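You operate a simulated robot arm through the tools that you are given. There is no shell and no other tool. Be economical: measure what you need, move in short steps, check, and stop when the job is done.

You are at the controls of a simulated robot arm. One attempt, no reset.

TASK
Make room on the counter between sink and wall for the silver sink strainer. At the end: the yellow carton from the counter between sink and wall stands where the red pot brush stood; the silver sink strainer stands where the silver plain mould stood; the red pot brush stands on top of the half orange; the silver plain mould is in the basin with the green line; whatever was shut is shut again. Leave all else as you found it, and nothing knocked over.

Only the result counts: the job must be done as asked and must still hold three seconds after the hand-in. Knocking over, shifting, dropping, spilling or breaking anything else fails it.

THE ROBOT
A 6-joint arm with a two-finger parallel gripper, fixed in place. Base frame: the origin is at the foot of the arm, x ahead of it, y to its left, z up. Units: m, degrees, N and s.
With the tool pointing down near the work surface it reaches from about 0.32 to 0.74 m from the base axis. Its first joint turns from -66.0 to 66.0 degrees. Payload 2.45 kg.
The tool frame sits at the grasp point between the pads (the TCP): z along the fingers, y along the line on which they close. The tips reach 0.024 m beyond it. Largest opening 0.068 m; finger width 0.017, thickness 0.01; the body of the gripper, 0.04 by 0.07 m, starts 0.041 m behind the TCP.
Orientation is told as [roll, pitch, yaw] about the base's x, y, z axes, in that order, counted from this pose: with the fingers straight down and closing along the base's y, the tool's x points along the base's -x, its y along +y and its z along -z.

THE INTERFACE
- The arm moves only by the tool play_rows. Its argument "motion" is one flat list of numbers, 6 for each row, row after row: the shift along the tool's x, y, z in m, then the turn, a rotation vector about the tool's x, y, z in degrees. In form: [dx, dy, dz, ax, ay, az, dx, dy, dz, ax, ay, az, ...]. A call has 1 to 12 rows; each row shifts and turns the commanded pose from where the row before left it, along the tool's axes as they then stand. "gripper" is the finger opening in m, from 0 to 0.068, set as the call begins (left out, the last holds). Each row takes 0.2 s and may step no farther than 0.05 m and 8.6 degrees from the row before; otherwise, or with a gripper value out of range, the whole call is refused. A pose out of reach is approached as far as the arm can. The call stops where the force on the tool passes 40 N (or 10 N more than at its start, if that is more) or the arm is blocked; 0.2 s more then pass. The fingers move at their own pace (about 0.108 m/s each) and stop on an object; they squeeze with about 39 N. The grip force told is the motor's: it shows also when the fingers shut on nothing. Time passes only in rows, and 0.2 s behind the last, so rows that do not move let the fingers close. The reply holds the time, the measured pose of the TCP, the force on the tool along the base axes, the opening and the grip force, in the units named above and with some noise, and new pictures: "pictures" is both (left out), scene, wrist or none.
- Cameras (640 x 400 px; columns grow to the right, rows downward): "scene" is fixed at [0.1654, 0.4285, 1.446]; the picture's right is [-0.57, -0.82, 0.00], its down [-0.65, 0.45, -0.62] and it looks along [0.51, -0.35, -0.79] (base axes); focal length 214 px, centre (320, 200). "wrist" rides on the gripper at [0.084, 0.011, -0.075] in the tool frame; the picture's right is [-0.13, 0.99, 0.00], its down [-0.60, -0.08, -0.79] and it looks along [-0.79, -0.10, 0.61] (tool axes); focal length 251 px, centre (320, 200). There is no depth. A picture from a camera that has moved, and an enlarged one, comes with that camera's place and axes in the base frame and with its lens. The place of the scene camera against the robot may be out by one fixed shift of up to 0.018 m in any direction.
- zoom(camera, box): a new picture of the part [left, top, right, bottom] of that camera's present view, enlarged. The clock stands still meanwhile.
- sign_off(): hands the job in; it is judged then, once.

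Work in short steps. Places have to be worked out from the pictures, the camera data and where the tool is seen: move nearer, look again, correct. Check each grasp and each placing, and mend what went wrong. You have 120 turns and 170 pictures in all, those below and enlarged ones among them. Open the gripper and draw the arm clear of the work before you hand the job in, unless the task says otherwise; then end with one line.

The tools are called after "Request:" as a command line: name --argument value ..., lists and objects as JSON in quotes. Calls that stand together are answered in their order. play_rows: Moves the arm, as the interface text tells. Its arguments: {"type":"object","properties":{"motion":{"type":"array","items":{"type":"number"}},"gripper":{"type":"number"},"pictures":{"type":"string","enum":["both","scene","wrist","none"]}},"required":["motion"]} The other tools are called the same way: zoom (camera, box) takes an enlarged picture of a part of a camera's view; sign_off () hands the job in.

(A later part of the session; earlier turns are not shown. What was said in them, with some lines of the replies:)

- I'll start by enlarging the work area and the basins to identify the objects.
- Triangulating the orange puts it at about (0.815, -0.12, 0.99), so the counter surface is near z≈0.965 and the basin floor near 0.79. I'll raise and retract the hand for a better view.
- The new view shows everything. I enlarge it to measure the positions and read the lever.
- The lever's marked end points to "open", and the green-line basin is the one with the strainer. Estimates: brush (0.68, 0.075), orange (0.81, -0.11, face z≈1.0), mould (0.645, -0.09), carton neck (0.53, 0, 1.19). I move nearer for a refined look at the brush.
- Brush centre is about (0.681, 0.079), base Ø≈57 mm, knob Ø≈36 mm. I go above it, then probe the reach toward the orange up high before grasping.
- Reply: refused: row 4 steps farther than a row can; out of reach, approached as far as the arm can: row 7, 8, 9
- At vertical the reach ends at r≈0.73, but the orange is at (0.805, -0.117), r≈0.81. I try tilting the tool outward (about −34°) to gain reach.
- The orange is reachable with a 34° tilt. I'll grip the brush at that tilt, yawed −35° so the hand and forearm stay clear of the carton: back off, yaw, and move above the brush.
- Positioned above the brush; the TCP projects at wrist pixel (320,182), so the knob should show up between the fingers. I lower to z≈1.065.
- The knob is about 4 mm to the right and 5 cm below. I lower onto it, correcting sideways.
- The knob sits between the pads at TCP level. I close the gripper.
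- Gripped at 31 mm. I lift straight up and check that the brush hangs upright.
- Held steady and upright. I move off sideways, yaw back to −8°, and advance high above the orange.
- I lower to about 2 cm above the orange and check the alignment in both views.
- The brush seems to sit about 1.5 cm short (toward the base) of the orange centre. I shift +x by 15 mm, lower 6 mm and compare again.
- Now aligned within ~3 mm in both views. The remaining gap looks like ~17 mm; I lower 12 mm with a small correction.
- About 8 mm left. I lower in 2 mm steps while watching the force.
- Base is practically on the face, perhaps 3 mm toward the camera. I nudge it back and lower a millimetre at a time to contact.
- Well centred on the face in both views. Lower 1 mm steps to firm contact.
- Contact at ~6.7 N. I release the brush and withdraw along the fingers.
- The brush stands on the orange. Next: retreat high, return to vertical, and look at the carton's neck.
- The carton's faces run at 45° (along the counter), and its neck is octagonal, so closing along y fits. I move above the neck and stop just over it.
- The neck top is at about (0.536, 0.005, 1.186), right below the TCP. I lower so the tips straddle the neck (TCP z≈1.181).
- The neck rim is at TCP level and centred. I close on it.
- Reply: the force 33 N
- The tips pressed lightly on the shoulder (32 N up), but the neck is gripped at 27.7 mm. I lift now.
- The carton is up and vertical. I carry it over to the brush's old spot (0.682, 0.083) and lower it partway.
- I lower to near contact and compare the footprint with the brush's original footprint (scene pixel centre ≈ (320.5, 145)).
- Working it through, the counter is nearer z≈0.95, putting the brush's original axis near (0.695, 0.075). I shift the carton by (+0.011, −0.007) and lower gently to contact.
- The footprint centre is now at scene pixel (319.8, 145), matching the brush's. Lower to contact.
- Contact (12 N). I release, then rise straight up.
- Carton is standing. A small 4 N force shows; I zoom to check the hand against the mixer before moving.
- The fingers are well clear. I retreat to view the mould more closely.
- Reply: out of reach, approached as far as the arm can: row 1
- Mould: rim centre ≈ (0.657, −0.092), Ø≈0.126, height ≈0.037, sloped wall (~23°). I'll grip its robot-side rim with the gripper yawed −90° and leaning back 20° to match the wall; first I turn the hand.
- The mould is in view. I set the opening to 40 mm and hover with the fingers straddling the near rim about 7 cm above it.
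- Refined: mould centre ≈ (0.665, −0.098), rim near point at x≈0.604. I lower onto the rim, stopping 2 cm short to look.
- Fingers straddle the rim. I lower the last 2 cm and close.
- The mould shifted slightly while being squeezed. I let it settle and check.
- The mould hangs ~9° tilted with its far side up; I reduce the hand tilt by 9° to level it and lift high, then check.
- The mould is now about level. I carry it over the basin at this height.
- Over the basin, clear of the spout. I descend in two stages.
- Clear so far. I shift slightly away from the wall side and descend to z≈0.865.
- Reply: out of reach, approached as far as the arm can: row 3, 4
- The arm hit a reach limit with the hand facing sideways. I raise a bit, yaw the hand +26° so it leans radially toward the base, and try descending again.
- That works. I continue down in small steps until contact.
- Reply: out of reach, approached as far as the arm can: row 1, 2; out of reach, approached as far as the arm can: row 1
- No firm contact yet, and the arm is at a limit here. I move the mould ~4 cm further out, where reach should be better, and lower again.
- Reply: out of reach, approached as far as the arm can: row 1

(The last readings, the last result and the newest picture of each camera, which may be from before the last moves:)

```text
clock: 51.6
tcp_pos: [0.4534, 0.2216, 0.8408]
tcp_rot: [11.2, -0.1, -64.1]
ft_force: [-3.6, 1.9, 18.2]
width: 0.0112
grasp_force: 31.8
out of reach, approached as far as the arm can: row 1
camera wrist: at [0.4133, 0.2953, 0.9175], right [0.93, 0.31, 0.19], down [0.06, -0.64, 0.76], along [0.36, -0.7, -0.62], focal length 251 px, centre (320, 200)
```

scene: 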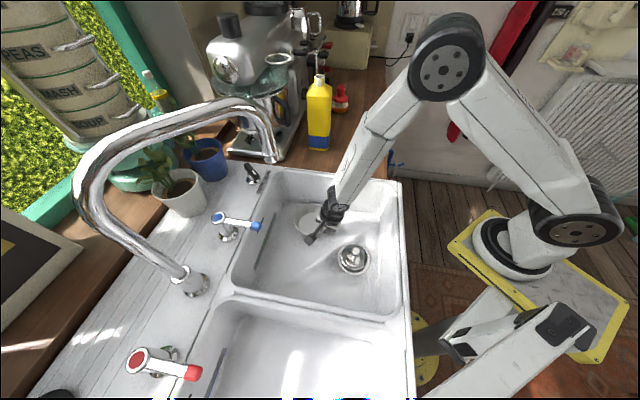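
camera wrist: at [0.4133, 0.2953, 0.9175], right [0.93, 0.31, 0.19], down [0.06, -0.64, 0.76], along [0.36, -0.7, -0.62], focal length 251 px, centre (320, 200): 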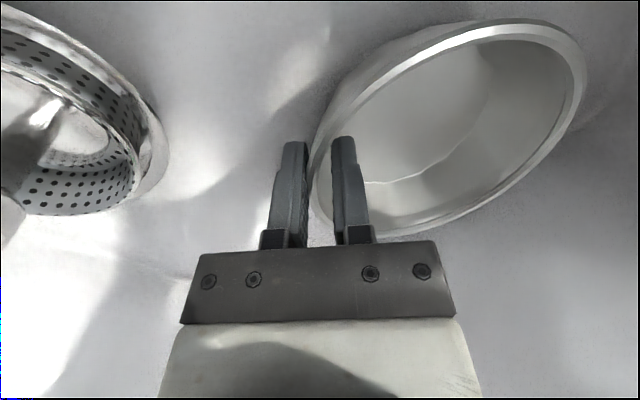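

Firm contact (18 N): the mould is on the basin floor. I ease up 1 mm, release, and withdraw upward.

Request:
play_rows --motion '[0, 0, -0.002, 0, 0, 0, 0, 0, 0, 0, 0, 0]' --gripper 0.035

```text
clock: 52.2
tcp_pos: [0.4508, 0.2211, 0.8423]
tcp_rot: [11.0, -0.2, -64.0]
ft_force: [-0.8, 0.5, -0.1]
width: 0.0349
grasp_force: 0.0
camera wrist: at [0.4118, 0.2947, 0.918], right [0.93, 0.31, 0.19], down [0.06, -0.64, 0.77], along [0.36, -0.7, -0.61], focal length 251 px, centre (320, 200)
```

scene: 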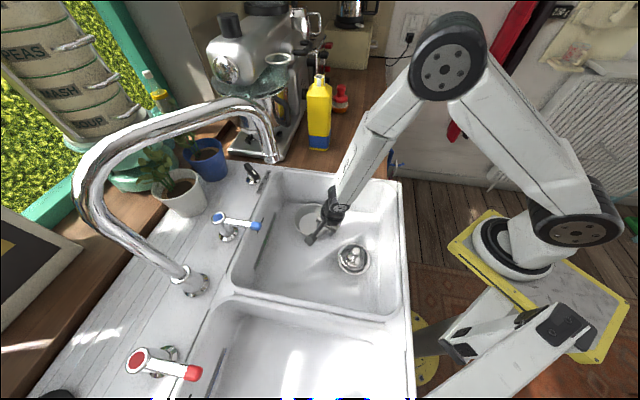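
wrist: 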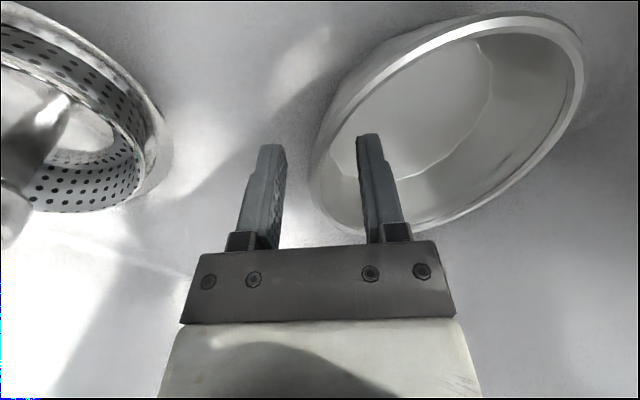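

The mould rests in the basin. I withdraw along the finger axis.

Request:
play_rows --motion '[0, 0, -0.015, 0, 0, 0, 0, 0, -0.03, 0, 0, 0, 0, 0, -0.045, 0, 0, 0, 0, 0, -0.045, 0, 0, 0, 0, 0, -0.045, 0, 0, 0, 0, 0, -0.045, 0, 0, 0, 0, 0, -0.045, 0, 0, 0]'

Request:
zoom --camera "scene" --box '[260, 180, 400, 300]'

```text
clock: 53.8
tcp_pos: [0.403, 0.1988, 1.1101]
tcp_rot: [10.9, -0.2, -64.1]
ft_force: [0.5, -0.2, -0.1]
width: 0.0351
grasp_force: 0.0
camera wrist: at [0.3642, 0.2729, 1.1858], right [0.93, 0.31, 0.19], down [0.06, -0.64, 0.77], along [0.36, -0.7, -0.62], focal length 251 px, centre (320, 200)
```

scene: 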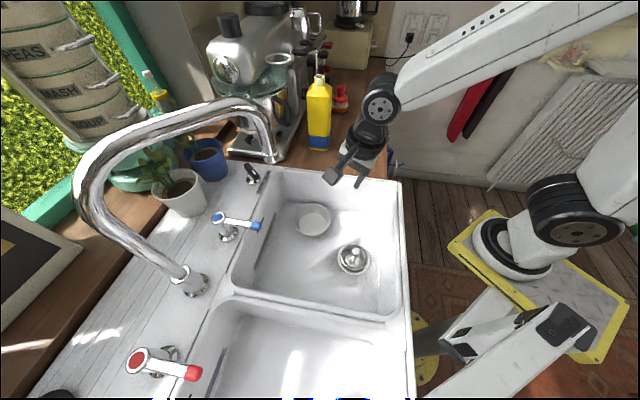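
wrist: 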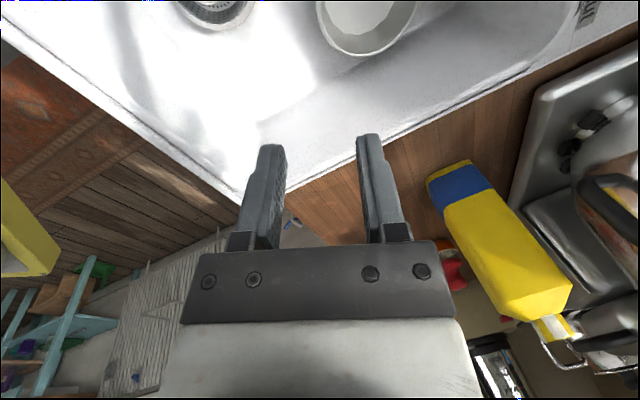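

```text
3.33 times, centred on (330, 240) of scene
camera zoom: at [0.1653, 0.4285, 1.446], right [-0.57, -0.82, 0.0], down [-0.65, 0.45, -0.62], along [0.51, -0.35, -0.79], focal length 715 px, centre (287, 67)
```

zoom: 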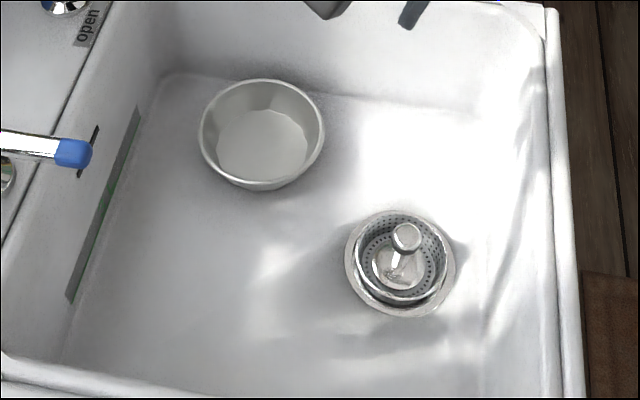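

The mould stands well in the green-line basin. The strainer knob triangulates to about (0.33, 0.192, 0.844). I raise, return to vertical and yaw 0.

Request:
play_rows --motion '[0, 0, -0.04, 0, 0, 0, 0, 0, -0.04, 0, 0, 0, 0, 0, 0, 5.5, 0, 0, 0, 0, 0, 5.5, 0, 0, 0, 0, 0, 0, 0, -8, 0, 0, 0, 0, 0, -8, 0, 0, 0, 0, 0, -8, 0, 0, 0, 0, 0, -8, 0, 0, 0, 0, 0, -8, 0, 0, 0, 0, 0, -8, 0, 0, 0, 0, 0, -8, 0, 0, 0, 0, 0, -8]' --gripper 0.068 --pictures "wrist"

```text
clock: 56.4
tcp_pos: [0.3909, 0.1924, 1.1856]
tcp_rot: [-0.1, -0.1, 0.1]
ft_force: [0.1, 0.1, 0.7]
width: 0.0679
grasp_force: 0.0
camera wrist: at [0.308, 0.2033, 1.2613], right [0.13, 0.99, 0.0], down [0.6, -0.07, 0.79], along [0.79, -0.1, -0.61], focal length 251 px, centre (320, 200)
```

wrist: 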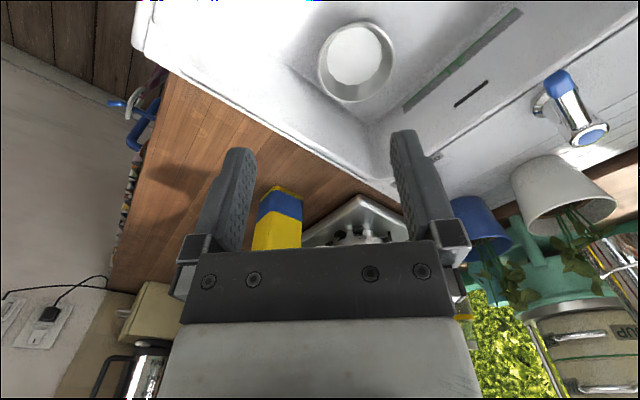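

To keep the camera off the basin's front wall, I'll approach the strainer with yaw −60°. Moving above it now.

Request:
play_rows --motion '[0.0305, 0, 0, 0, 0, 0, 0.0305, 0, 0, 0, 0, 0, 0, 0, 0, 0, 0, 8.5, 0, 0, 0, 0, 0, 8.5, 0, 0, 0, 0, 0, 8.5, 0, 0, 0, 0, 0, 8.5, 0, 0, 0, 0, 0, 8.5, 0, 0, 0, 0, 0, 8.5, 0, 0, 0, 0, 0, 8.5, 0, 0, 0.045, 0, 0, 0, 0, 0, 0.045, 0, 0, 0, 0, 0, 0.045, 0, 0, 0]'

```text
clock: 59.0
tcp_pos: [0.3295, 0.192, 1.0523]
tcp_rot: [-0.2, -0.2, -59.6]
ft_force: [-0.1, 0.1, -0.6]
width: 0.0681
grasp_force: 0.0
camera wrist: at [0.2978, 0.2696, 1.1273], right [0.92, 0.39, 0.0], down [0.24, -0.56, 0.8], along [0.31, -0.73, -0.61], focal length 251 px, centre (320, 200)
```

scene: 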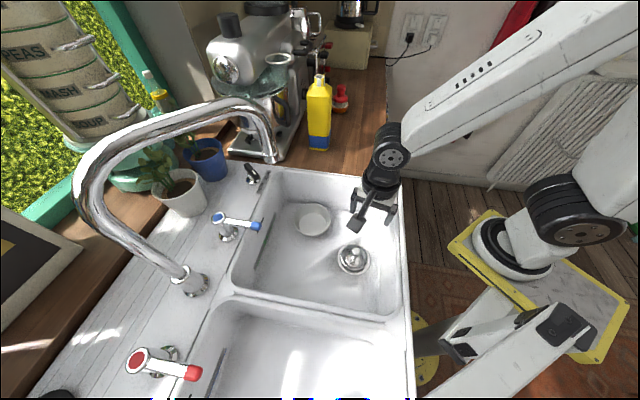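
wrist: 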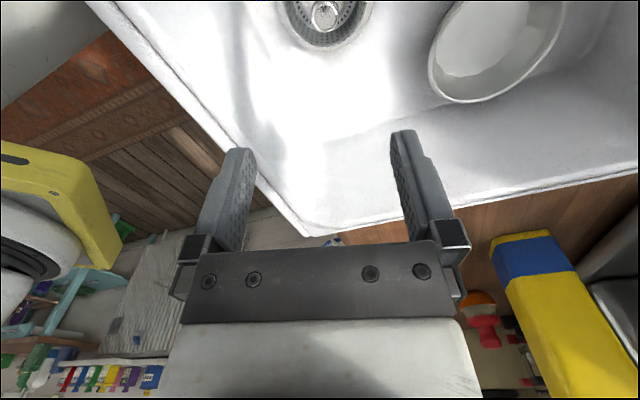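

The knob is right below: (0.331, 0.196). Descend to z≈0.90 and look.

Request:
play_rows --motion '[0, 0.002, 0.045, 0, 0, 0, 0, 0, 0.045, 0, 0, 0, 0, 0, 0.045, 0, 0, 0, 0, 0, 0.02, 0, 0, 0]' --pictures "wrist"

```text
clock: 60.0
tcp_pos: [0.3294, 0.1916, 0.8971]
tcp_rot: [0.1, -0.2, -59.5]
ft_force: [-0.1, -0.3, 0.0]
width: 0.0677
grasp_force: 0.1
camera wrist: at [0.2969, 0.2703, 0.9715], right [0.92, 0.39, 0.0], down [0.24, -0.56, 0.79], along [0.31, -0.73, -0.61], focal length 251 px, centre (320, 200)
```

wrist: 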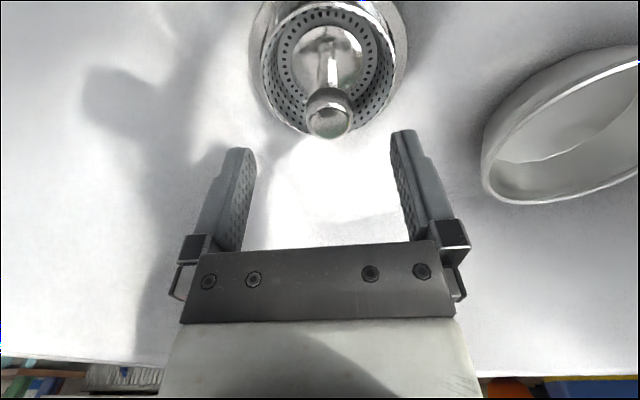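

Knob is 5 mm to the right and ~5 cm below. I descend around it.

Request:
play_rows --motion '[0.0005, 0.003, 0.026, 0, 0, 0, 0.0005, 0.0025, 0.026, 0, 0, 0]' --pictures "wrist"

```text
clock: 60.6
tcp_pos: [0.3326, 0.1955, 0.843]
tcp_rot: [0.1, -0.3, -59.6]
ft_force: [-0.1, 0.4, 0.3]
width: 0.0681
grasp_force: 0.1
camera wrist: at [0.3011, 0.2728, 0.9176], right [0.92, 0.39, 0.0], down [0.24, -0.56, 0.79], along [0.31, -0.73, -0.61], focal length 251 px, centre (320, 200)
```

wrist: 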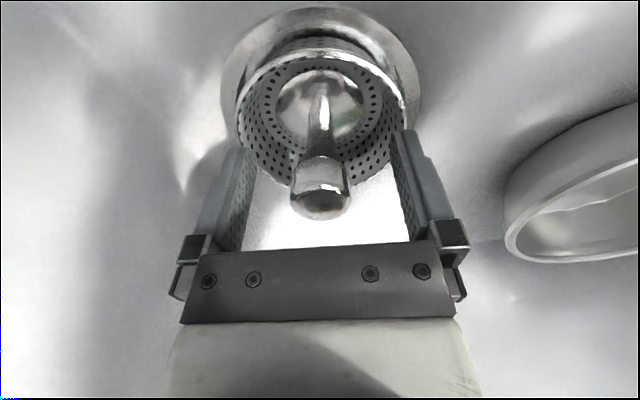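

Knob centred at the TCP. Close.

Request:
play_rows --motion '[0, 0, 0, 0, 0, 0, 0, 0, 0, 0, 0, 0, 0, 0, 0, 0, 0, 0]' --gripper 0.015 --pictures "wrist"

```text
clock: 61.4
tcp_pos: [0.3336, 0.1959, 0.8418]
tcp_rot: [-0.1, -0.3, -59.6]
ft_force: [-0.4, -0.2, 0.4]
width: 0.0241
grasp_force: 39.1
camera wrist: at [0.301, 0.2727, 0.9177], right [0.92, 0.39, 0.0], down [0.24, -0.56, 0.8], along [0.31, -0.73, -0.61], focal length 251 px, centre (320, 200)
```

wrist: 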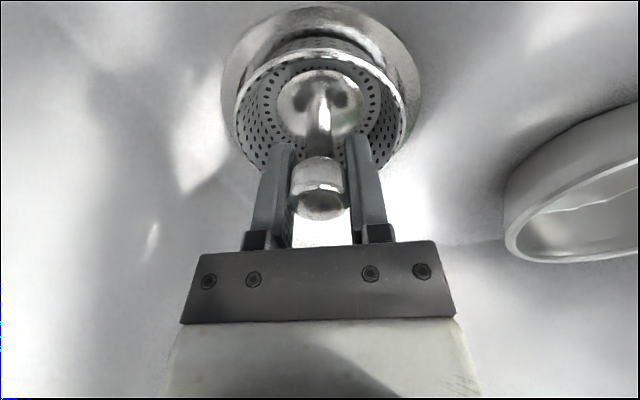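

Gripped at 24 mm. I lift gently by 1 cm and watch the force in case the strainer is locked.

Request:
play_rows --motion '[0, 0, -0.003, 0, 0, 0, 0, 0, -0.003, 0, 0, 0, 0, 0, -0.004, 0, 0, 0]' --pictures "wrist"

```text
clock: 62.2
tcp_pos: [0.3351, 0.1964, 0.8535]
tcp_rot: [-0.2, -0.2, -59.5]
ft_force: [0.2, 0.4, -0.7]
width: 0.0238
grasp_force: 38.7
camera wrist: at [0.3017, 0.2737, 0.9289], right [0.92, 0.39, 0.0], down [0.24, -0.56, 0.8], along [0.31, -0.73, -0.61], focal length 251 px, centre (320, 200)
```

wrist: 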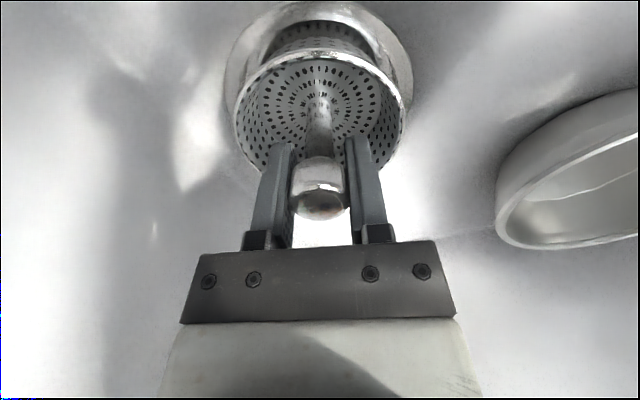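

It lifts freely. I raise it well above the counter.

Request:
play_rows --motion '[0, 0, -0.045, 0, 0, 0, 0, 0, -0.045, 0, 0, 0, 0, 0, -0.045, 0, 0, 0, 0, 0, -0.045, 0, 0, 0, 0, 0, -0.045, 0, 0, 0, 0, 0, -0.045, 0, 0, 0, 0, 0, -0.045, 0, 0, 0, 0, 0, -0.035, 0, 0, 0]'

Request:
zoom --camera "scene" --box '[320, 90, 440, 190]'

Request:
zoom --camera "scene" --box '[280, 190, 400, 290]'

```text
clock: 64.0
tcp_pos: [0.3369, 0.197, 1.2058]
tcp_rot: [-0.1, -0.2, -59.5]
ft_force: [1.1, 0.3, -0.4]
width: 0.0237
grasp_force: 38.9
camera wrist: at [0.3043, 0.2749, 1.2808], right [0.92, 0.39, 0.0], down [0.24, -0.56, 0.8], along [0.31, -0.73, -0.61], focal length 251 px, centre (320, 200)
```

scene: 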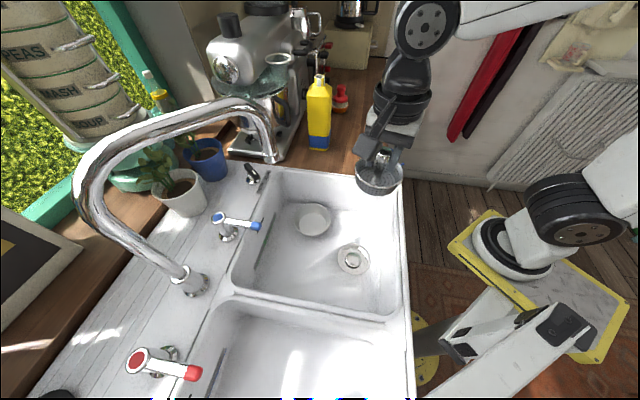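
wrist: 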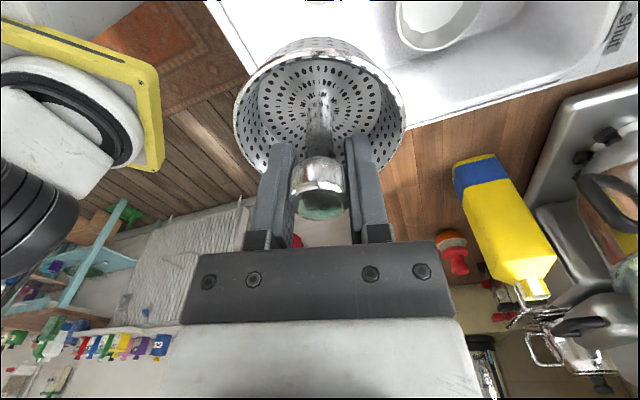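

```text
4.00 times, centred on (380, 140) of scene
camera zoom: at [0.1653, 0.4285, 1.446], right [-0.57, -0.82, 0.0], down [-0.65, 0.45, -0.62], along [0.51, -0.35, -0.79], focal length 858 px, centre (80, 440)
```

zoom: 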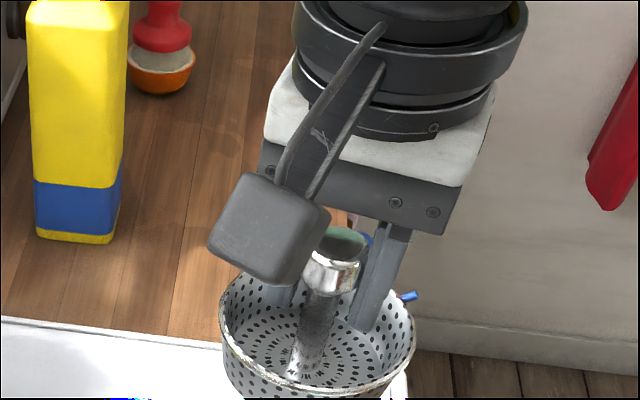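

```text
4.00 times, centred on (340, 240) of scene
camera zoom: at [0.1653, 0.4285, 1.446], right [-0.57, -0.82, 0.0], down [-0.65, 0.45, -0.62], along [0.51, -0.35, -0.79], focal length 858 px, centre (240, 40)
```

zoom: 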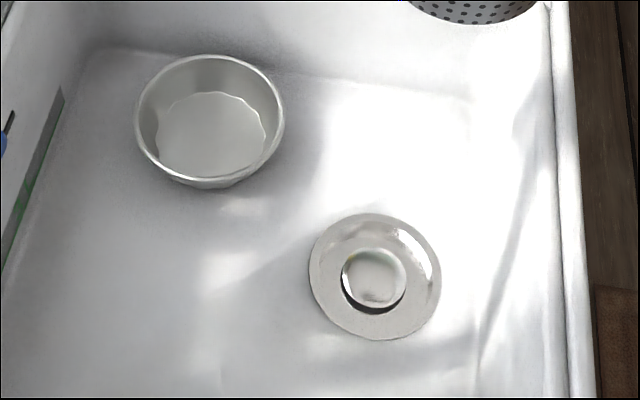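

The strainer is out; the lever-operated plug stays as it was. I turn back to yaw 0 and carry it to the mould's original spot (0.665, −0.098).

Request:
play_rows --motion '[0, 0, 0, 0, 0, -8.5, 0, 0, 0, 0, 0, -8.5, 0, 0, 0, 0, 0, -8.5, 0, 0, 0, 0, 0, -8.5, 0, 0, 0, 0, 0, -8.5, 0, 0, 0, 0, 0, -8.5, 0, 0, 0, 0, 0, -8.5]' --pictures "none"

Request:
play_rows --motion '[-0.0328, -0.0295, 0, 0, 0, 0, -0.0328, -0.0295, 0, 0, 0, 0, -0.0328, -0.0295, 0, 0, 0, 0, -0.0328, -0.0295, 0, 0, 0, 0, -0.0328, -0.0295, 0, 0, 0, 0, -0.0328, -0.0295, 0, 0, 0, 0, -0.0328, -0.0295, 0, 0, 0, 0, -0.0328, -0.0295, 0, 0, 0, 0, -0.0328, -0.0295, 0, 0, 0, 0, -0.0328, -0.0295, 0, 0, 0, 0]'

```text
clock: 65.6
tcp_pos: [0.3359, 0.1978, 1.2041]
tcp_rot: [-0.2, 0.0, 0.2]
ft_force: [-0.1, 0.5, -0.2]
width: 0.0234
grasp_force: 38.8
```

```text
clock: 67.8
tcp_pos: [0.6641, -0.0953, 1.2073]
tcp_rot: [-0.2, 0.0, -0.1]
ft_force: [-0.4, -0.4, -1.2]
width: 0.0232
grasp_force: 38.8
camera wrist: at [0.5808, -0.0842, 1.283], right [0.13, 0.99, 0.0], down [0.6, -0.08, 0.79], along [0.79, -0.1, -0.61], focal length 251 px, centre (320, 200)
```

scene: 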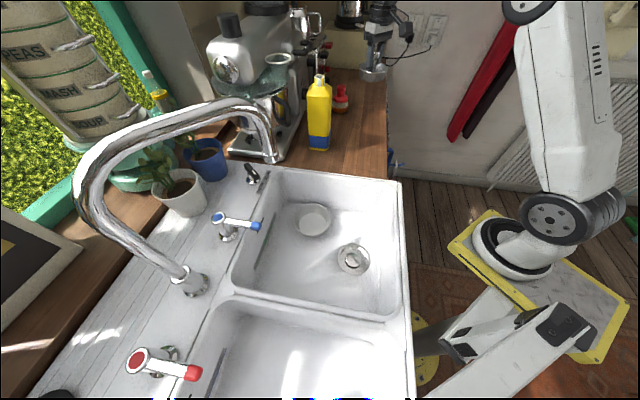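
wrist: 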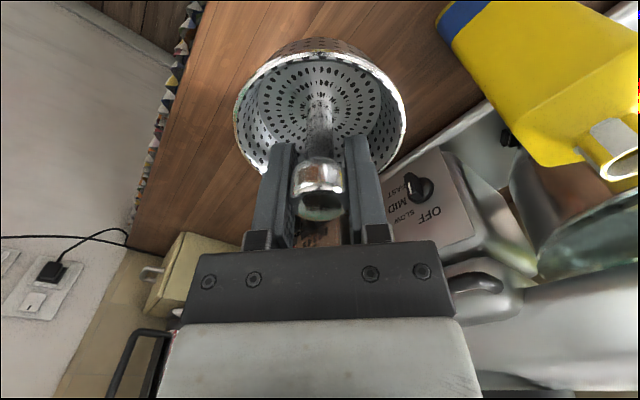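

I descend above the spot to z≈1.06 and check the gap.

Request:
play_rows --motion '[-0.0005, -0.001, 0.045, 0, 0, 0, -0.0005, -0.001, 0.045, 0, 0, 0, 0, 0, 0.045, 0, 0, 0, 0, 0, 0.01, 0, 0, 0]' --pictures "none"

Request:
zoom --camera "scene" --box '[320, 90, 400, 150]'

```text
clock: 68.8
tcp_pos: [0.6652, -0.1004, 1.0587]
tcp_rot: [-0.2, 0.0, 0.0]
ft_force: [0.4, -0.8, -1.4]
width: 0.0236
grasp_force: 38.3
```

```text
6.67 times, centred on (360, 120) of scene
camera zoom: at [0.1654, 0.4285, 1.446], right [-0.57, -0.82, 0.0], down [-0.65, 0.45, -0.62], along [0.51, -0.35, -0.79], focal length 1430 px, centre (53, 733)
```

zoom: 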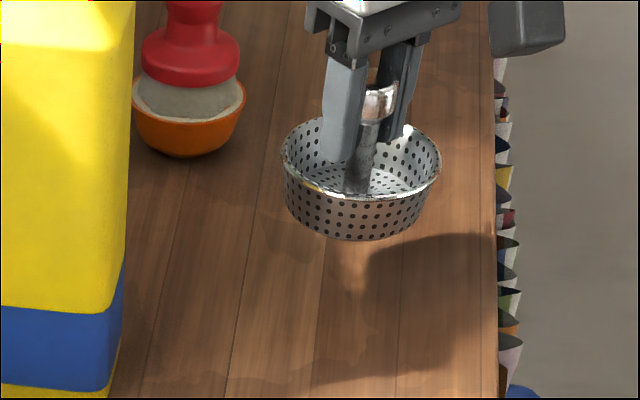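

Gap ≈ 4–5 cm. I lower 3.5 cm, then finer.

Request:
play_rows --motion '[0, 0, 0.018, 0, 0, 0, 0, 0, 0.017, 0, 0, 0]' --pictures "none"

Request:
zoom --camera "scene" --box '[320, 90, 400, 150]'

```text
clock: 69.4
tcp_pos: [0.6661, -0.0992, 1.0253]
tcp_rot: [-0.2, -0.2, 0.0]
ft_force: [-0.4, -0.5, -0.3]
width: 0.0234
grasp_force: 38.8
```

```text
6.67 times, centred on (360, 120) of scene
camera zoom: at [0.1654, 0.4285, 1.446], right [-0.57, -0.82, 0.0], down [-0.65, 0.45, -0.62], along [0.51, -0.35, -0.79], focal length 1430 px, centre (53, 733)
```

zoom: 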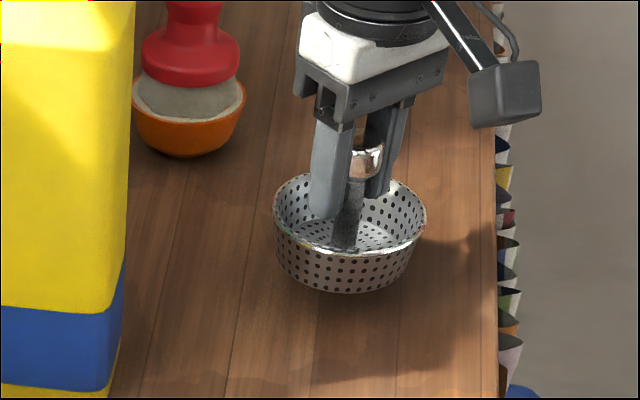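

About 2 cm left; I add a small lateral correction (+3, +4 mm) and lower to contact.

Request:
play_rows --motion '[-0.003, 0.004, 0.008, 0, 0, 0, 0, 0, 0.006, 0, 0, 0]' --pictures "none"

Request:
play_rows --motion '[0, 0, 0.002, 0, 0, 0, 0, 0, 0.002, 0, 0, 0]' --pictures "none"

Request:
zoom --camera "scene" --box '[320, 90, 400, 150]'

```text
clock: 70.0
tcp_pos: [0.6685, -0.0959, 1.0107]
tcp_rot: [-0.2, 0.0, 0.0]
ft_force: [-0.7, -0.2, -0.7]
width: 0.023
grasp_force: 39.0
```

```text
clock: 70.6
tcp_pos: [0.6684, -0.0967, 1.0086]
tcp_rot: [-0.2, 0.0, 0.0]
ft_force: [0.1, -0.3, -0.6]
width: 0.0232
grasp_force: 39.1
```

```text
6.67 times, centred on (360, 120) of scene
camera zoom: at [0.1654, 0.4285, 1.446], right [-0.57, -0.82, 0.0], down [-0.65, 0.45, -0.62], along [0.51, -0.35, -0.79], focal length 1430 px, centre (53, 733)
```

zoom: 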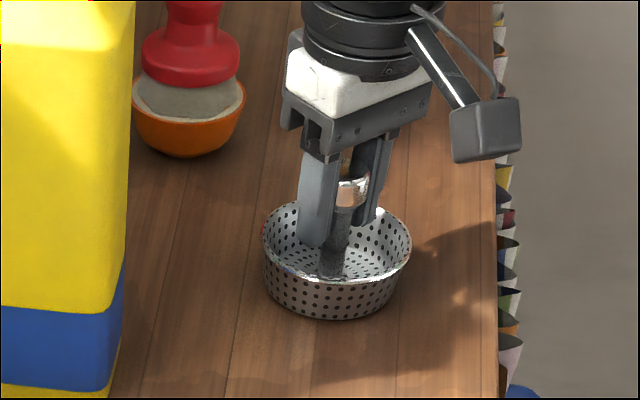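

Request:
play_rows --motion '[0, 0, 0.002, 0, 0, 0]' --pictures "none"

Request:
play_rows --motion '[0, 0, 0.002, 0, 0, 0]' --pictures "none"

Request:
play_rows --motion '[0, 0, 0.0015, 0, 0, 0]' --pictures "none"

```text
clock: 71.0
tcp_pos: [0.6689, -0.0958, 1.0061]
tcp_rot: [-0.2, -0.1, 0.0]
ft_force: [-1.3, -1.2, 4.8]
width: 0.0233
grasp_force: 39.6
```

```text
clock: 71.4
tcp_pos: [0.6683, -0.0974, 1.0066]
tcp_rot: [-0.2, -0.3, 0.0]
ft_force: [-3.6, -1.9, 19.9]
width: 0.0234
grasp_force: 39.3
```

```text
clock: 71.8
tcp_pos: [0.6685, -0.0968, 1.0049]
tcp_rot: [-0.3, -0.6, 0.0]
ft_force: [-1.4, -3.3, 30.7]
width: 0.0234
grasp_force: 39.0
```

Firm contact with the counter (31 N). I ease up 3 mm to unload, then release and look.

Request:
play_rows --motion '[0, 0, -0.0025, 0, 0, 0]' --pictures "none"

Request:
play_rows --motion '[0, 0, 0, 0, 0, 0, 0, 0, 0, 0, 0, 0]' --gripper 0.05 --pictures "wrist"

```text
clock: 72.2
tcp_pos: [0.6689, -0.0965, 1.005]
tcp_rot: [-0.2, -0.4, 0.0]
ft_force: [6.1, -2.4, 17.3]
width: 0.0235
grasp_force: 39.1
```

```text
clock: 72.8
tcp_pos: [0.6675, -0.0958, 1.0028]
tcp_rot: [-0.2, 0.1, 0.0]
ft_force: [-0.4, 0.4, -1.6]
width: 0.0477
grasp_force: 0.0
camera wrist: at [0.584, -0.0855, 1.0788], right [0.13, 0.99, 0.0], down [0.61, -0.08, 0.79], along [0.79, -0.1, -0.61], focal length 251 px, centre (320, 200)
```

wrist: 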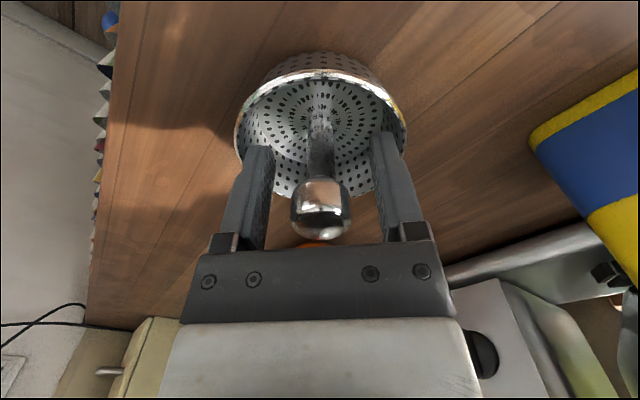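

The strainer stands free. I rise straight up and retreat to a clear pose.

Request:
play_rows --motion '[0, 0, -0.01, 0, 0, 0, 0, 0, -0.02, 0, 0, 0, 0, 0, -0.045, 0, 0, 0, 0, 0, -0.045, 0, 0, 0, 0, 0, -0.045, 0, 0, 0, 0, 0, -0.045, 0, 0, 0, 0.045, 0, 0, 0, 0, 0, 0.045, 0, 0, 0, 0, 0, 0.045, 0, 0, 0, 0, 0, 0.045, 0, 0, 0, 0, 0]'

Request:
zoom --camera "scene" --box '[240, 70, 440, 195]'

Request:
zoom --camera "scene" --box '[160, 150, 440, 400]'

```text
clock: 75.0
tcp_pos: [0.4858, -0.094, 1.214]
tcp_rot: [-0.1, -0.1, 0.0]
ft_force: [0.4, 0.8, -0.9]
width: 0.0478
grasp_force: 0.0
camera wrist: at [0.4036, -0.0841, 1.2896], right [0.13, 0.99, 0.0], down [0.6, -0.08, 0.79], along [0.79, -0.1, -0.61], focal length 251 px, centre (320, 200)
```

scene: 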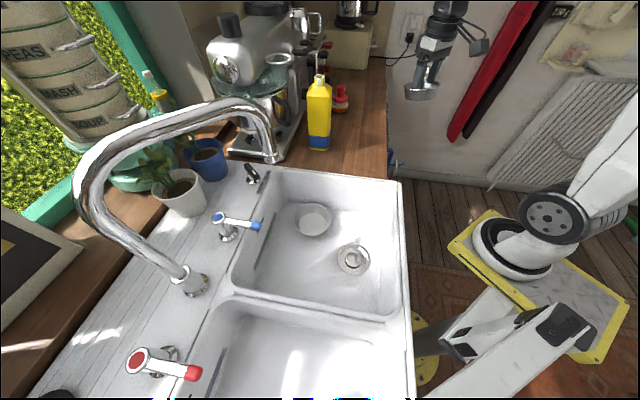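
wrist: 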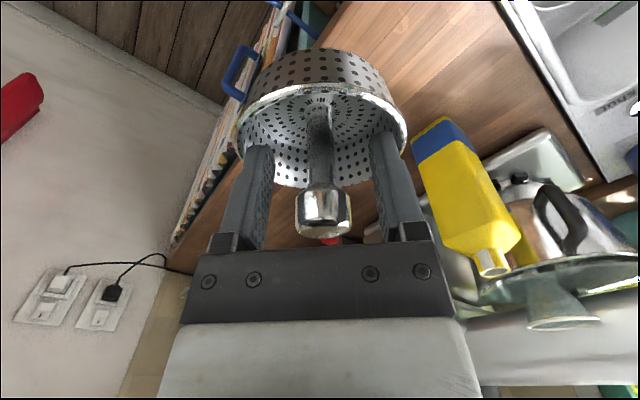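

```text
3.20 times, centred on (340, 132) of scene
camera zoom: at [0.1654, 0.4285, 1.446], right [-0.57, -0.82, 0.0], down [-0.65, 0.45, -0.62], along [0.51, -0.35, -0.79], focal length 686 px, centre (256, 416)
```

zoom: 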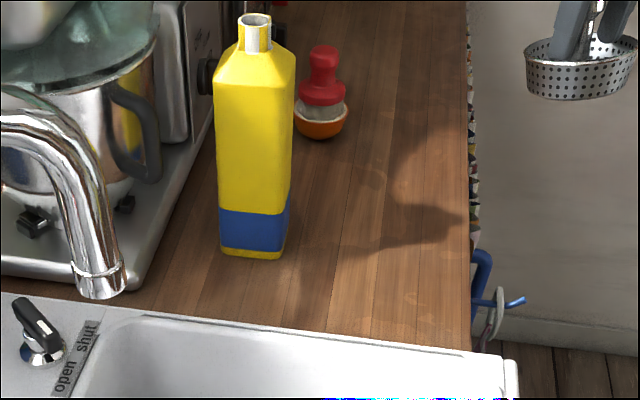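

```text
1.60 times, centred on (300, 275) of scene
camera zoom: at [0.1654, 0.4285, 1.446], right [-0.57, -0.82, 0.0], down [-0.65, 0.45, -0.62], along [0.51, -0.35, -0.79], focal length 343 px, centre (352, 80)
```

zoom: 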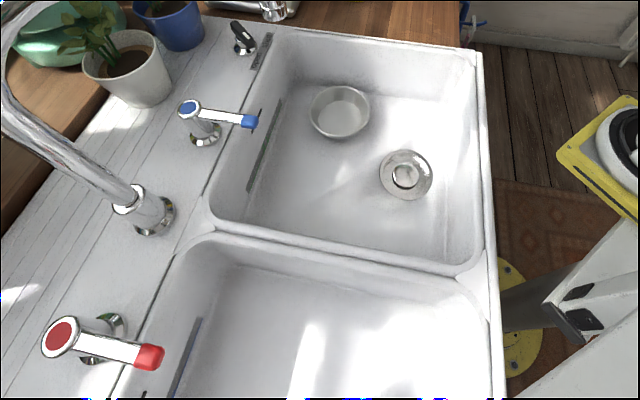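

The opened fingers wedged against the inside of the basket (46–48 mm instead of 50), so the strainer came along, still held. I retrace: forward, then down to just above the same spot.

Request:
play_rows --motion '[-0.045, 0, 0, 0, 0, 0, -0.045, 0, 0, 0, 0, 0, -0.045, 0, 0, 0, 0, 0, -0.045, 0, 0, 0, 0, 0, 0, 0, 0.045, 0, 0, 0, 0, 0, 0.045, 0, 0, 0, 0, 0, 0.045, 0, 0, 0, 0, 0, 0.045, 0, 0, 0, 0, 0, 0.018, 0, 0, 0]' --pictures "wrist"

Request:
zoom --camera "scene" --box '[320, 90, 400, 150]'

```text
clock: 77.0
tcp_pos: [0.6702, -0.0953, 1.0152]
tcp_rot: [-0.2, 0.0, 0.0]
ft_force: [0.7, 0.0, -0.6]
width: 0.0476
grasp_force: 0.1
camera wrist: at [0.5853, -0.085, 1.0908], right [0.13, 0.99, 0.0], down [0.6, -0.08, 0.79], along [0.79, -0.1, -0.61], focal length 251 px, centre (320, 200)
```

wrist: 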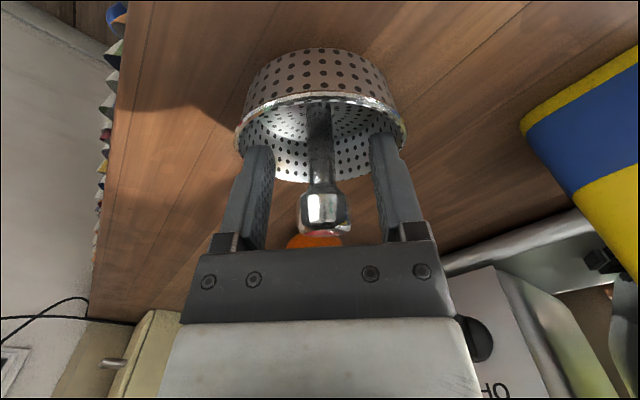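

```text
6.67 times, centred on (360, 120) of scene
camera zoom: at [0.1654, 0.4285, 1.446], right [-0.57, -0.82, 0.0], down [-0.65, 0.45, -0.62], along [0.51, -0.35, -0.79], focal length 1430 px, centre (53, 733)
```

zoom: 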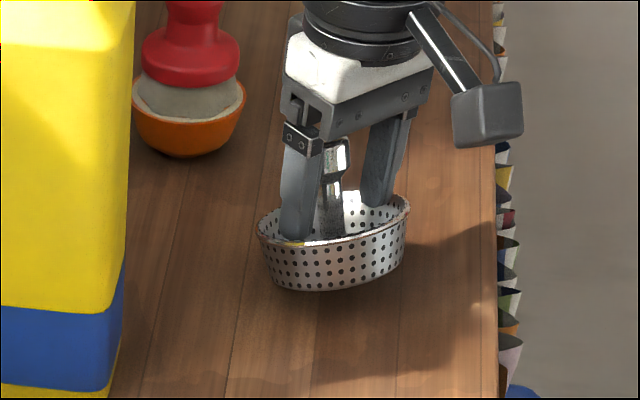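

The basket has tilted a bit in the wedge. Lowering it onto the counter should level it; I go in small steps.

Request:
play_rows --motion '[0, 0, 0.003, 0, 0, 0, 0, 0, 0.003, 0, 0, 0]' --pictures "none"

Request:
play_rows --motion '[0, 0, 0.003, 0, 0, 0]' --pictures "wrist"

Request:
zoom --camera "scene" --box '[320, 90, 400, 150]'

```text
clock: 77.6
tcp_pos: [0.6684, -0.0966, 1.0086]
tcp_rot: [-0.3, -0.1, 0.0]
ft_force: [-0.1, -0.4, 0.3]
width: 0.0483
grasp_force: 0.1
```

```text
clock: 78.0
tcp_pos: [0.6687, -0.0956, 1.0059]
tcp_rot: [-0.2, 0.0, 0.0]
ft_force: [1.3, -0.6, -0.7]
width: 0.0481
grasp_force: 0.1
camera wrist: at [0.5848, -0.0849, 1.082], right [0.13, 0.99, 0.0], down [0.6, -0.08, 0.79], along [0.79, -0.1, -0.61], focal length 251 px, centre (320, 200)
```

wrist: 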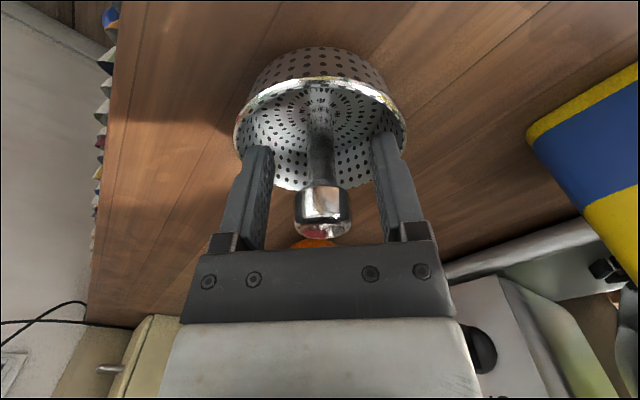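

```text
6.67 times, centred on (360, 120) of scene
camera zoom: at [0.1654, 0.4285, 1.446], right [-0.57, -0.82, 0.0], down [-0.65, 0.45, -0.62], along [0.51, -0.35, -0.79], focal length 1430 px, centre (53, 733)
```

zoom: 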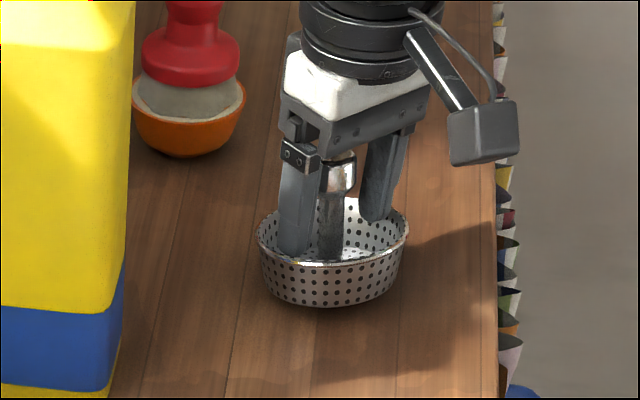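

It is levelling as the edge touches down. I continue to full contact.

Request:
play_rows --motion '[0, 0, 0.003, 0, 0, 0]' --pictures "none"

Request:
play_rows --motion '[0, 0, 0.0015, 0, 0, 0]' --pictures "wrist"

Request:
zoom --camera "scene" --box '[320, 90, 400, 150]'

```text
clock: 78.4
tcp_pos: [0.6685, -0.0967, 1.0044]
tcp_rot: [-0.2, -0.1, 0.1]
ft_force: [0.0, 0.3, -0.6]
width: 0.0485
grasp_force: 0.1
```

```text
clock: 78.8
tcp_pos: [0.6672, -0.0965, 1.0024]
tcp_rot: [-0.1, 0.0, 0.0]
ft_force: [0.2, -0.2, -0.4]
width: 0.0485
grasp_force: 0.1
camera wrist: at [0.5845, -0.0854, 1.0779], right [0.13, 0.99, 0.0], down [0.6, -0.08, 0.79], along [0.79, -0.1, -0.61], focal length 251 px, centre (320, 200)
```

wrist: 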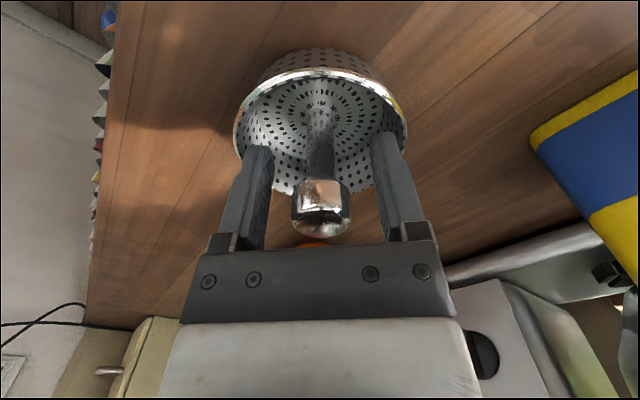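

```text
6.67 times, centred on (360, 120) of scene
camera zoom: at [0.1654, 0.4285, 1.446], right [-0.57, -0.82, 0.0], down [-0.65, 0.45, -0.62], along [0.51, -0.35, -0.79], focal length 1430 px, centre (53, 733)
```

zoom: 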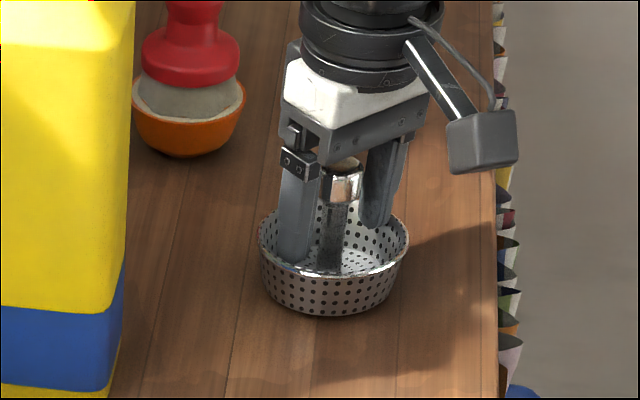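

Level and on the counter. I narrow the opening to 36 mm so the fingers touch neither the basket wall nor the knob, then rise a little and check.

Request:
play_rows --motion '[0, 0, 0, 0, 0, 0, 0, 0, 0, 0, 0, 0]' --gripper 0.036 --pictures "wrist"

Request:
play_rows --motion '[0, 0, -0.01, 0, 0, 0, 0, 0, -0.01, 0, 0, 0]' --pictures "wrist"

Request:
zoom --camera "scene" --box '[320, 90, 400, 150]'

```text
clock: 79.4
tcp_pos: [0.6679, -0.0969, 1.0024]
tcp_rot: [-0.2, 0.0, 0.0]
ft_force: [0.9, 0.5, -0.1]
width: 0.0361
grasp_force: 0.2
camera wrist: at [0.5845, -0.0853, 1.078], right [0.13, 0.99, 0.0], down [0.6, -0.08, 0.79], along [0.79, -0.1, -0.61], focal length 251 px, centre (320, 200)
```

wrist: 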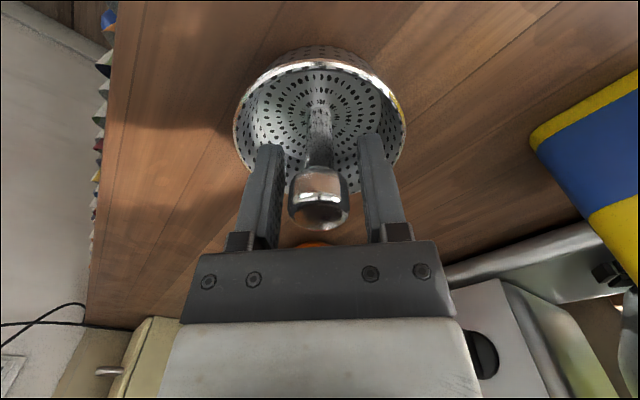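

```text
clock: 80.0
tcp_pos: [0.6689, -0.0962, 1.0227]
tcp_rot: [-0.1, 0.0, 0.0]
ft_force: [0.1, -0.6, -0.5]
width: 0.0361
grasp_force: 0.1
camera wrist: at [0.585, -0.0849, 1.0983], right [0.13, 0.99, 0.0], down [0.6, -0.08, 0.79], along [0.79, -0.1, -0.61], focal length 251 px, centre (320, 200)
```

wrist: 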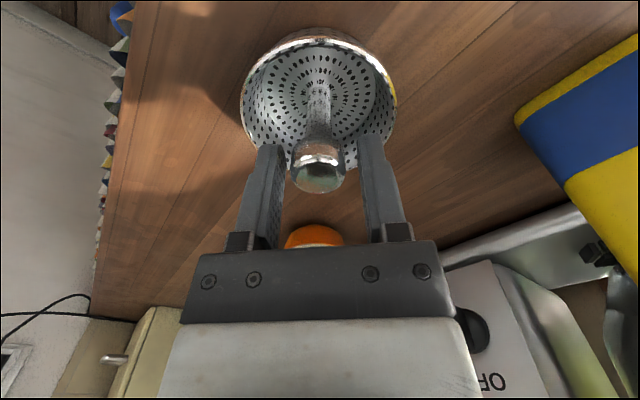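

```text
6.67 times, centred on (360, 120) of scene
camera zoom: at [0.1653, 0.4285, 1.446], right [-0.57, -0.82, 0.0], down [-0.65, 0.45, -0.62], along [0.51, -0.35, -0.79], focal length 1430 px, centre (53, 733)
```

zoom: 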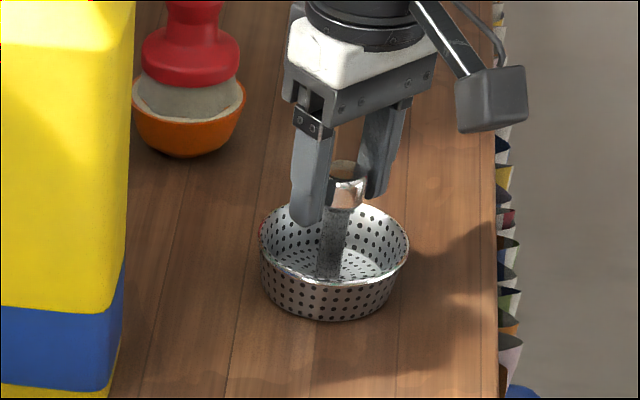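

The strainer now stays put, level on the counter. I rise and retreat, then do a full check.

Request:
play_rows --motion '[0, 0, -0.03, 0, 0, 0, 0, 0, -0.045, 0, 0, 0, 0, 0, -0.045, 0, 0, 0, 0, 0, -0.045, 0, 0, 0, 0, 0, -0.03, 0, 0, 0, 0.045, 0, 0, 0, 0, 0, 0.045, 0, 0, 0, 0, 0, 0.045, 0, 0, 0, 0, 0, 0.045, 0, 0, 0, 0, 0]'

Request:
zoom --camera "scene" --box '[240, 70, 440, 195]'

Request:
zoom --camera "scene" --box '[310, 220, 400, 290]'

Request:
zoom --camera "scene" --box '[235, 150, 295, 195]'

```text
clock: 82.0
tcp_pos: [0.4891, -0.0973, 1.2157]
tcp_rot: [-0.1, -0.1, -0.1]
ft_force: [0.1, 0.3, 0.7]
width: 0.0359
grasp_force: 0.1
camera wrist: at [0.4064, -0.0864, 1.291], right [0.13, 0.99, 0.0], down [0.6, -0.08, 0.79], along [0.79, -0.1, -0.61], focal length 251 px, centre (320, 200)
```

scene: 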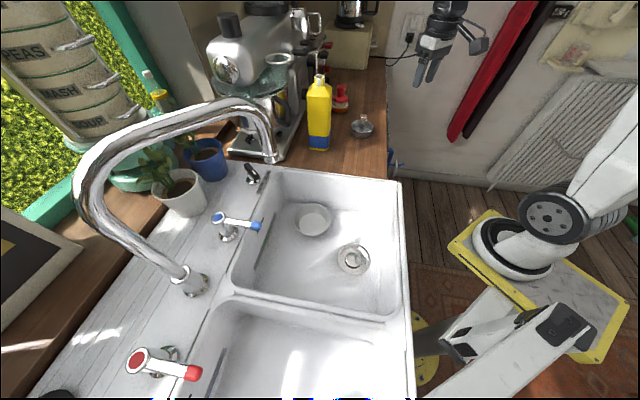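
wrist: 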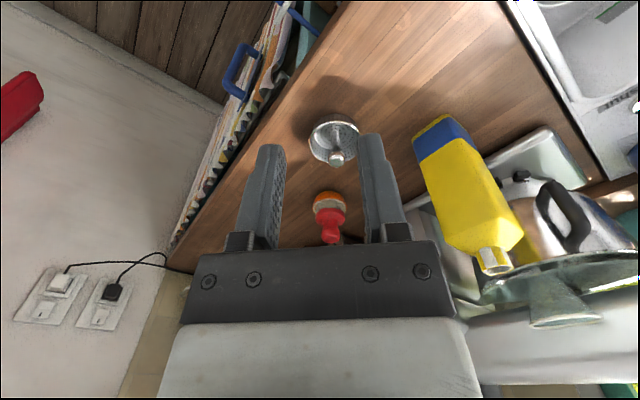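

```text
3.20 times, centred on (340, 132) of scene
camera zoom: at [0.1653, 0.4285, 1.446], right [-0.57, -0.82, 0.0], down [-0.65, 0.45, -0.62], along [0.51, -0.35, -0.79], focal length 686 px, centre (256, 416)
```

zoom: 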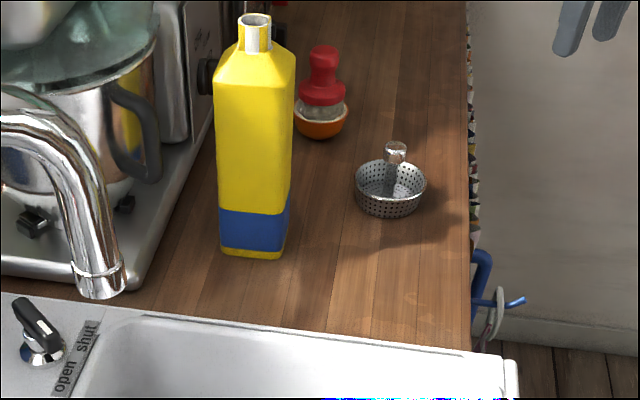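

```text
5.71 times, centred on (355, 255) of scene
camera zoom: at [0.1653, 0.4285, 1.446], right [-0.57, -0.82, 0.0], down [-0.65, 0.45, -0.62], along [0.51, -0.35, -0.79], focal length 1226 px, centre (120, -114)
```

zoom: 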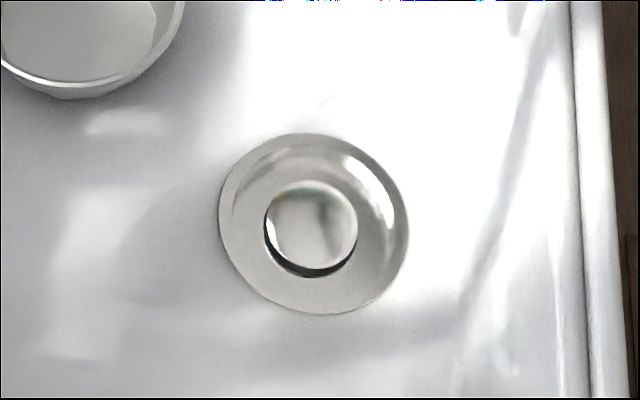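

```text
8.89 times, centred on (265, 172) of scene
camera zoom: at [0.1653, 0.4285, 1.446], right [-0.57, -0.82, 0.0], down [-0.65, 0.45, -0.62], along [0.51, -0.35, -0.79], focal length 1906 px, centre (809, 444)
```

zoom: 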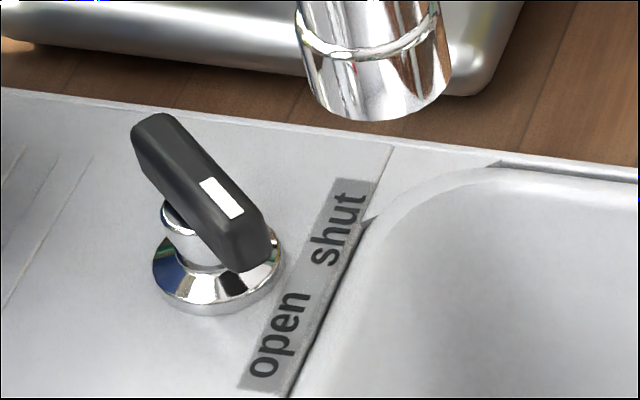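

Everything is in place: the carton is on the brush's spot, the strainer is centred on the mould's spot, the brush is on the orange, and the mould is in the green-line basin. The lever is unchanged. I open the gripper fully before handing in.

Request:
play_rows --motion '[0, 0, -0.03, 0, 0, 0, 0, 0, 0, 0, 0, 0, 0, 0, 0, 0, 0, 0]' --gripper 0.068 --pictures "none"

Request:
sign_off

```text
clock: 82.8
tcp_pos: [0.4909, -0.0955, 1.247]
tcp_rot: [-0.2, 0.1, 0.0]
ft_force: [-0.6, -1.1, 0.2]
width: 0.0679
grasp_force: 0.0
```

```text
The job is handed in.
```

The job is handed in: the carton stands where the brush was, the strainer where the mould was, the brush on the half orange, and the mould in the green-line basin; the drain lever pointed to "open" at the start and I left it untouched, so there was nothing to shut again.
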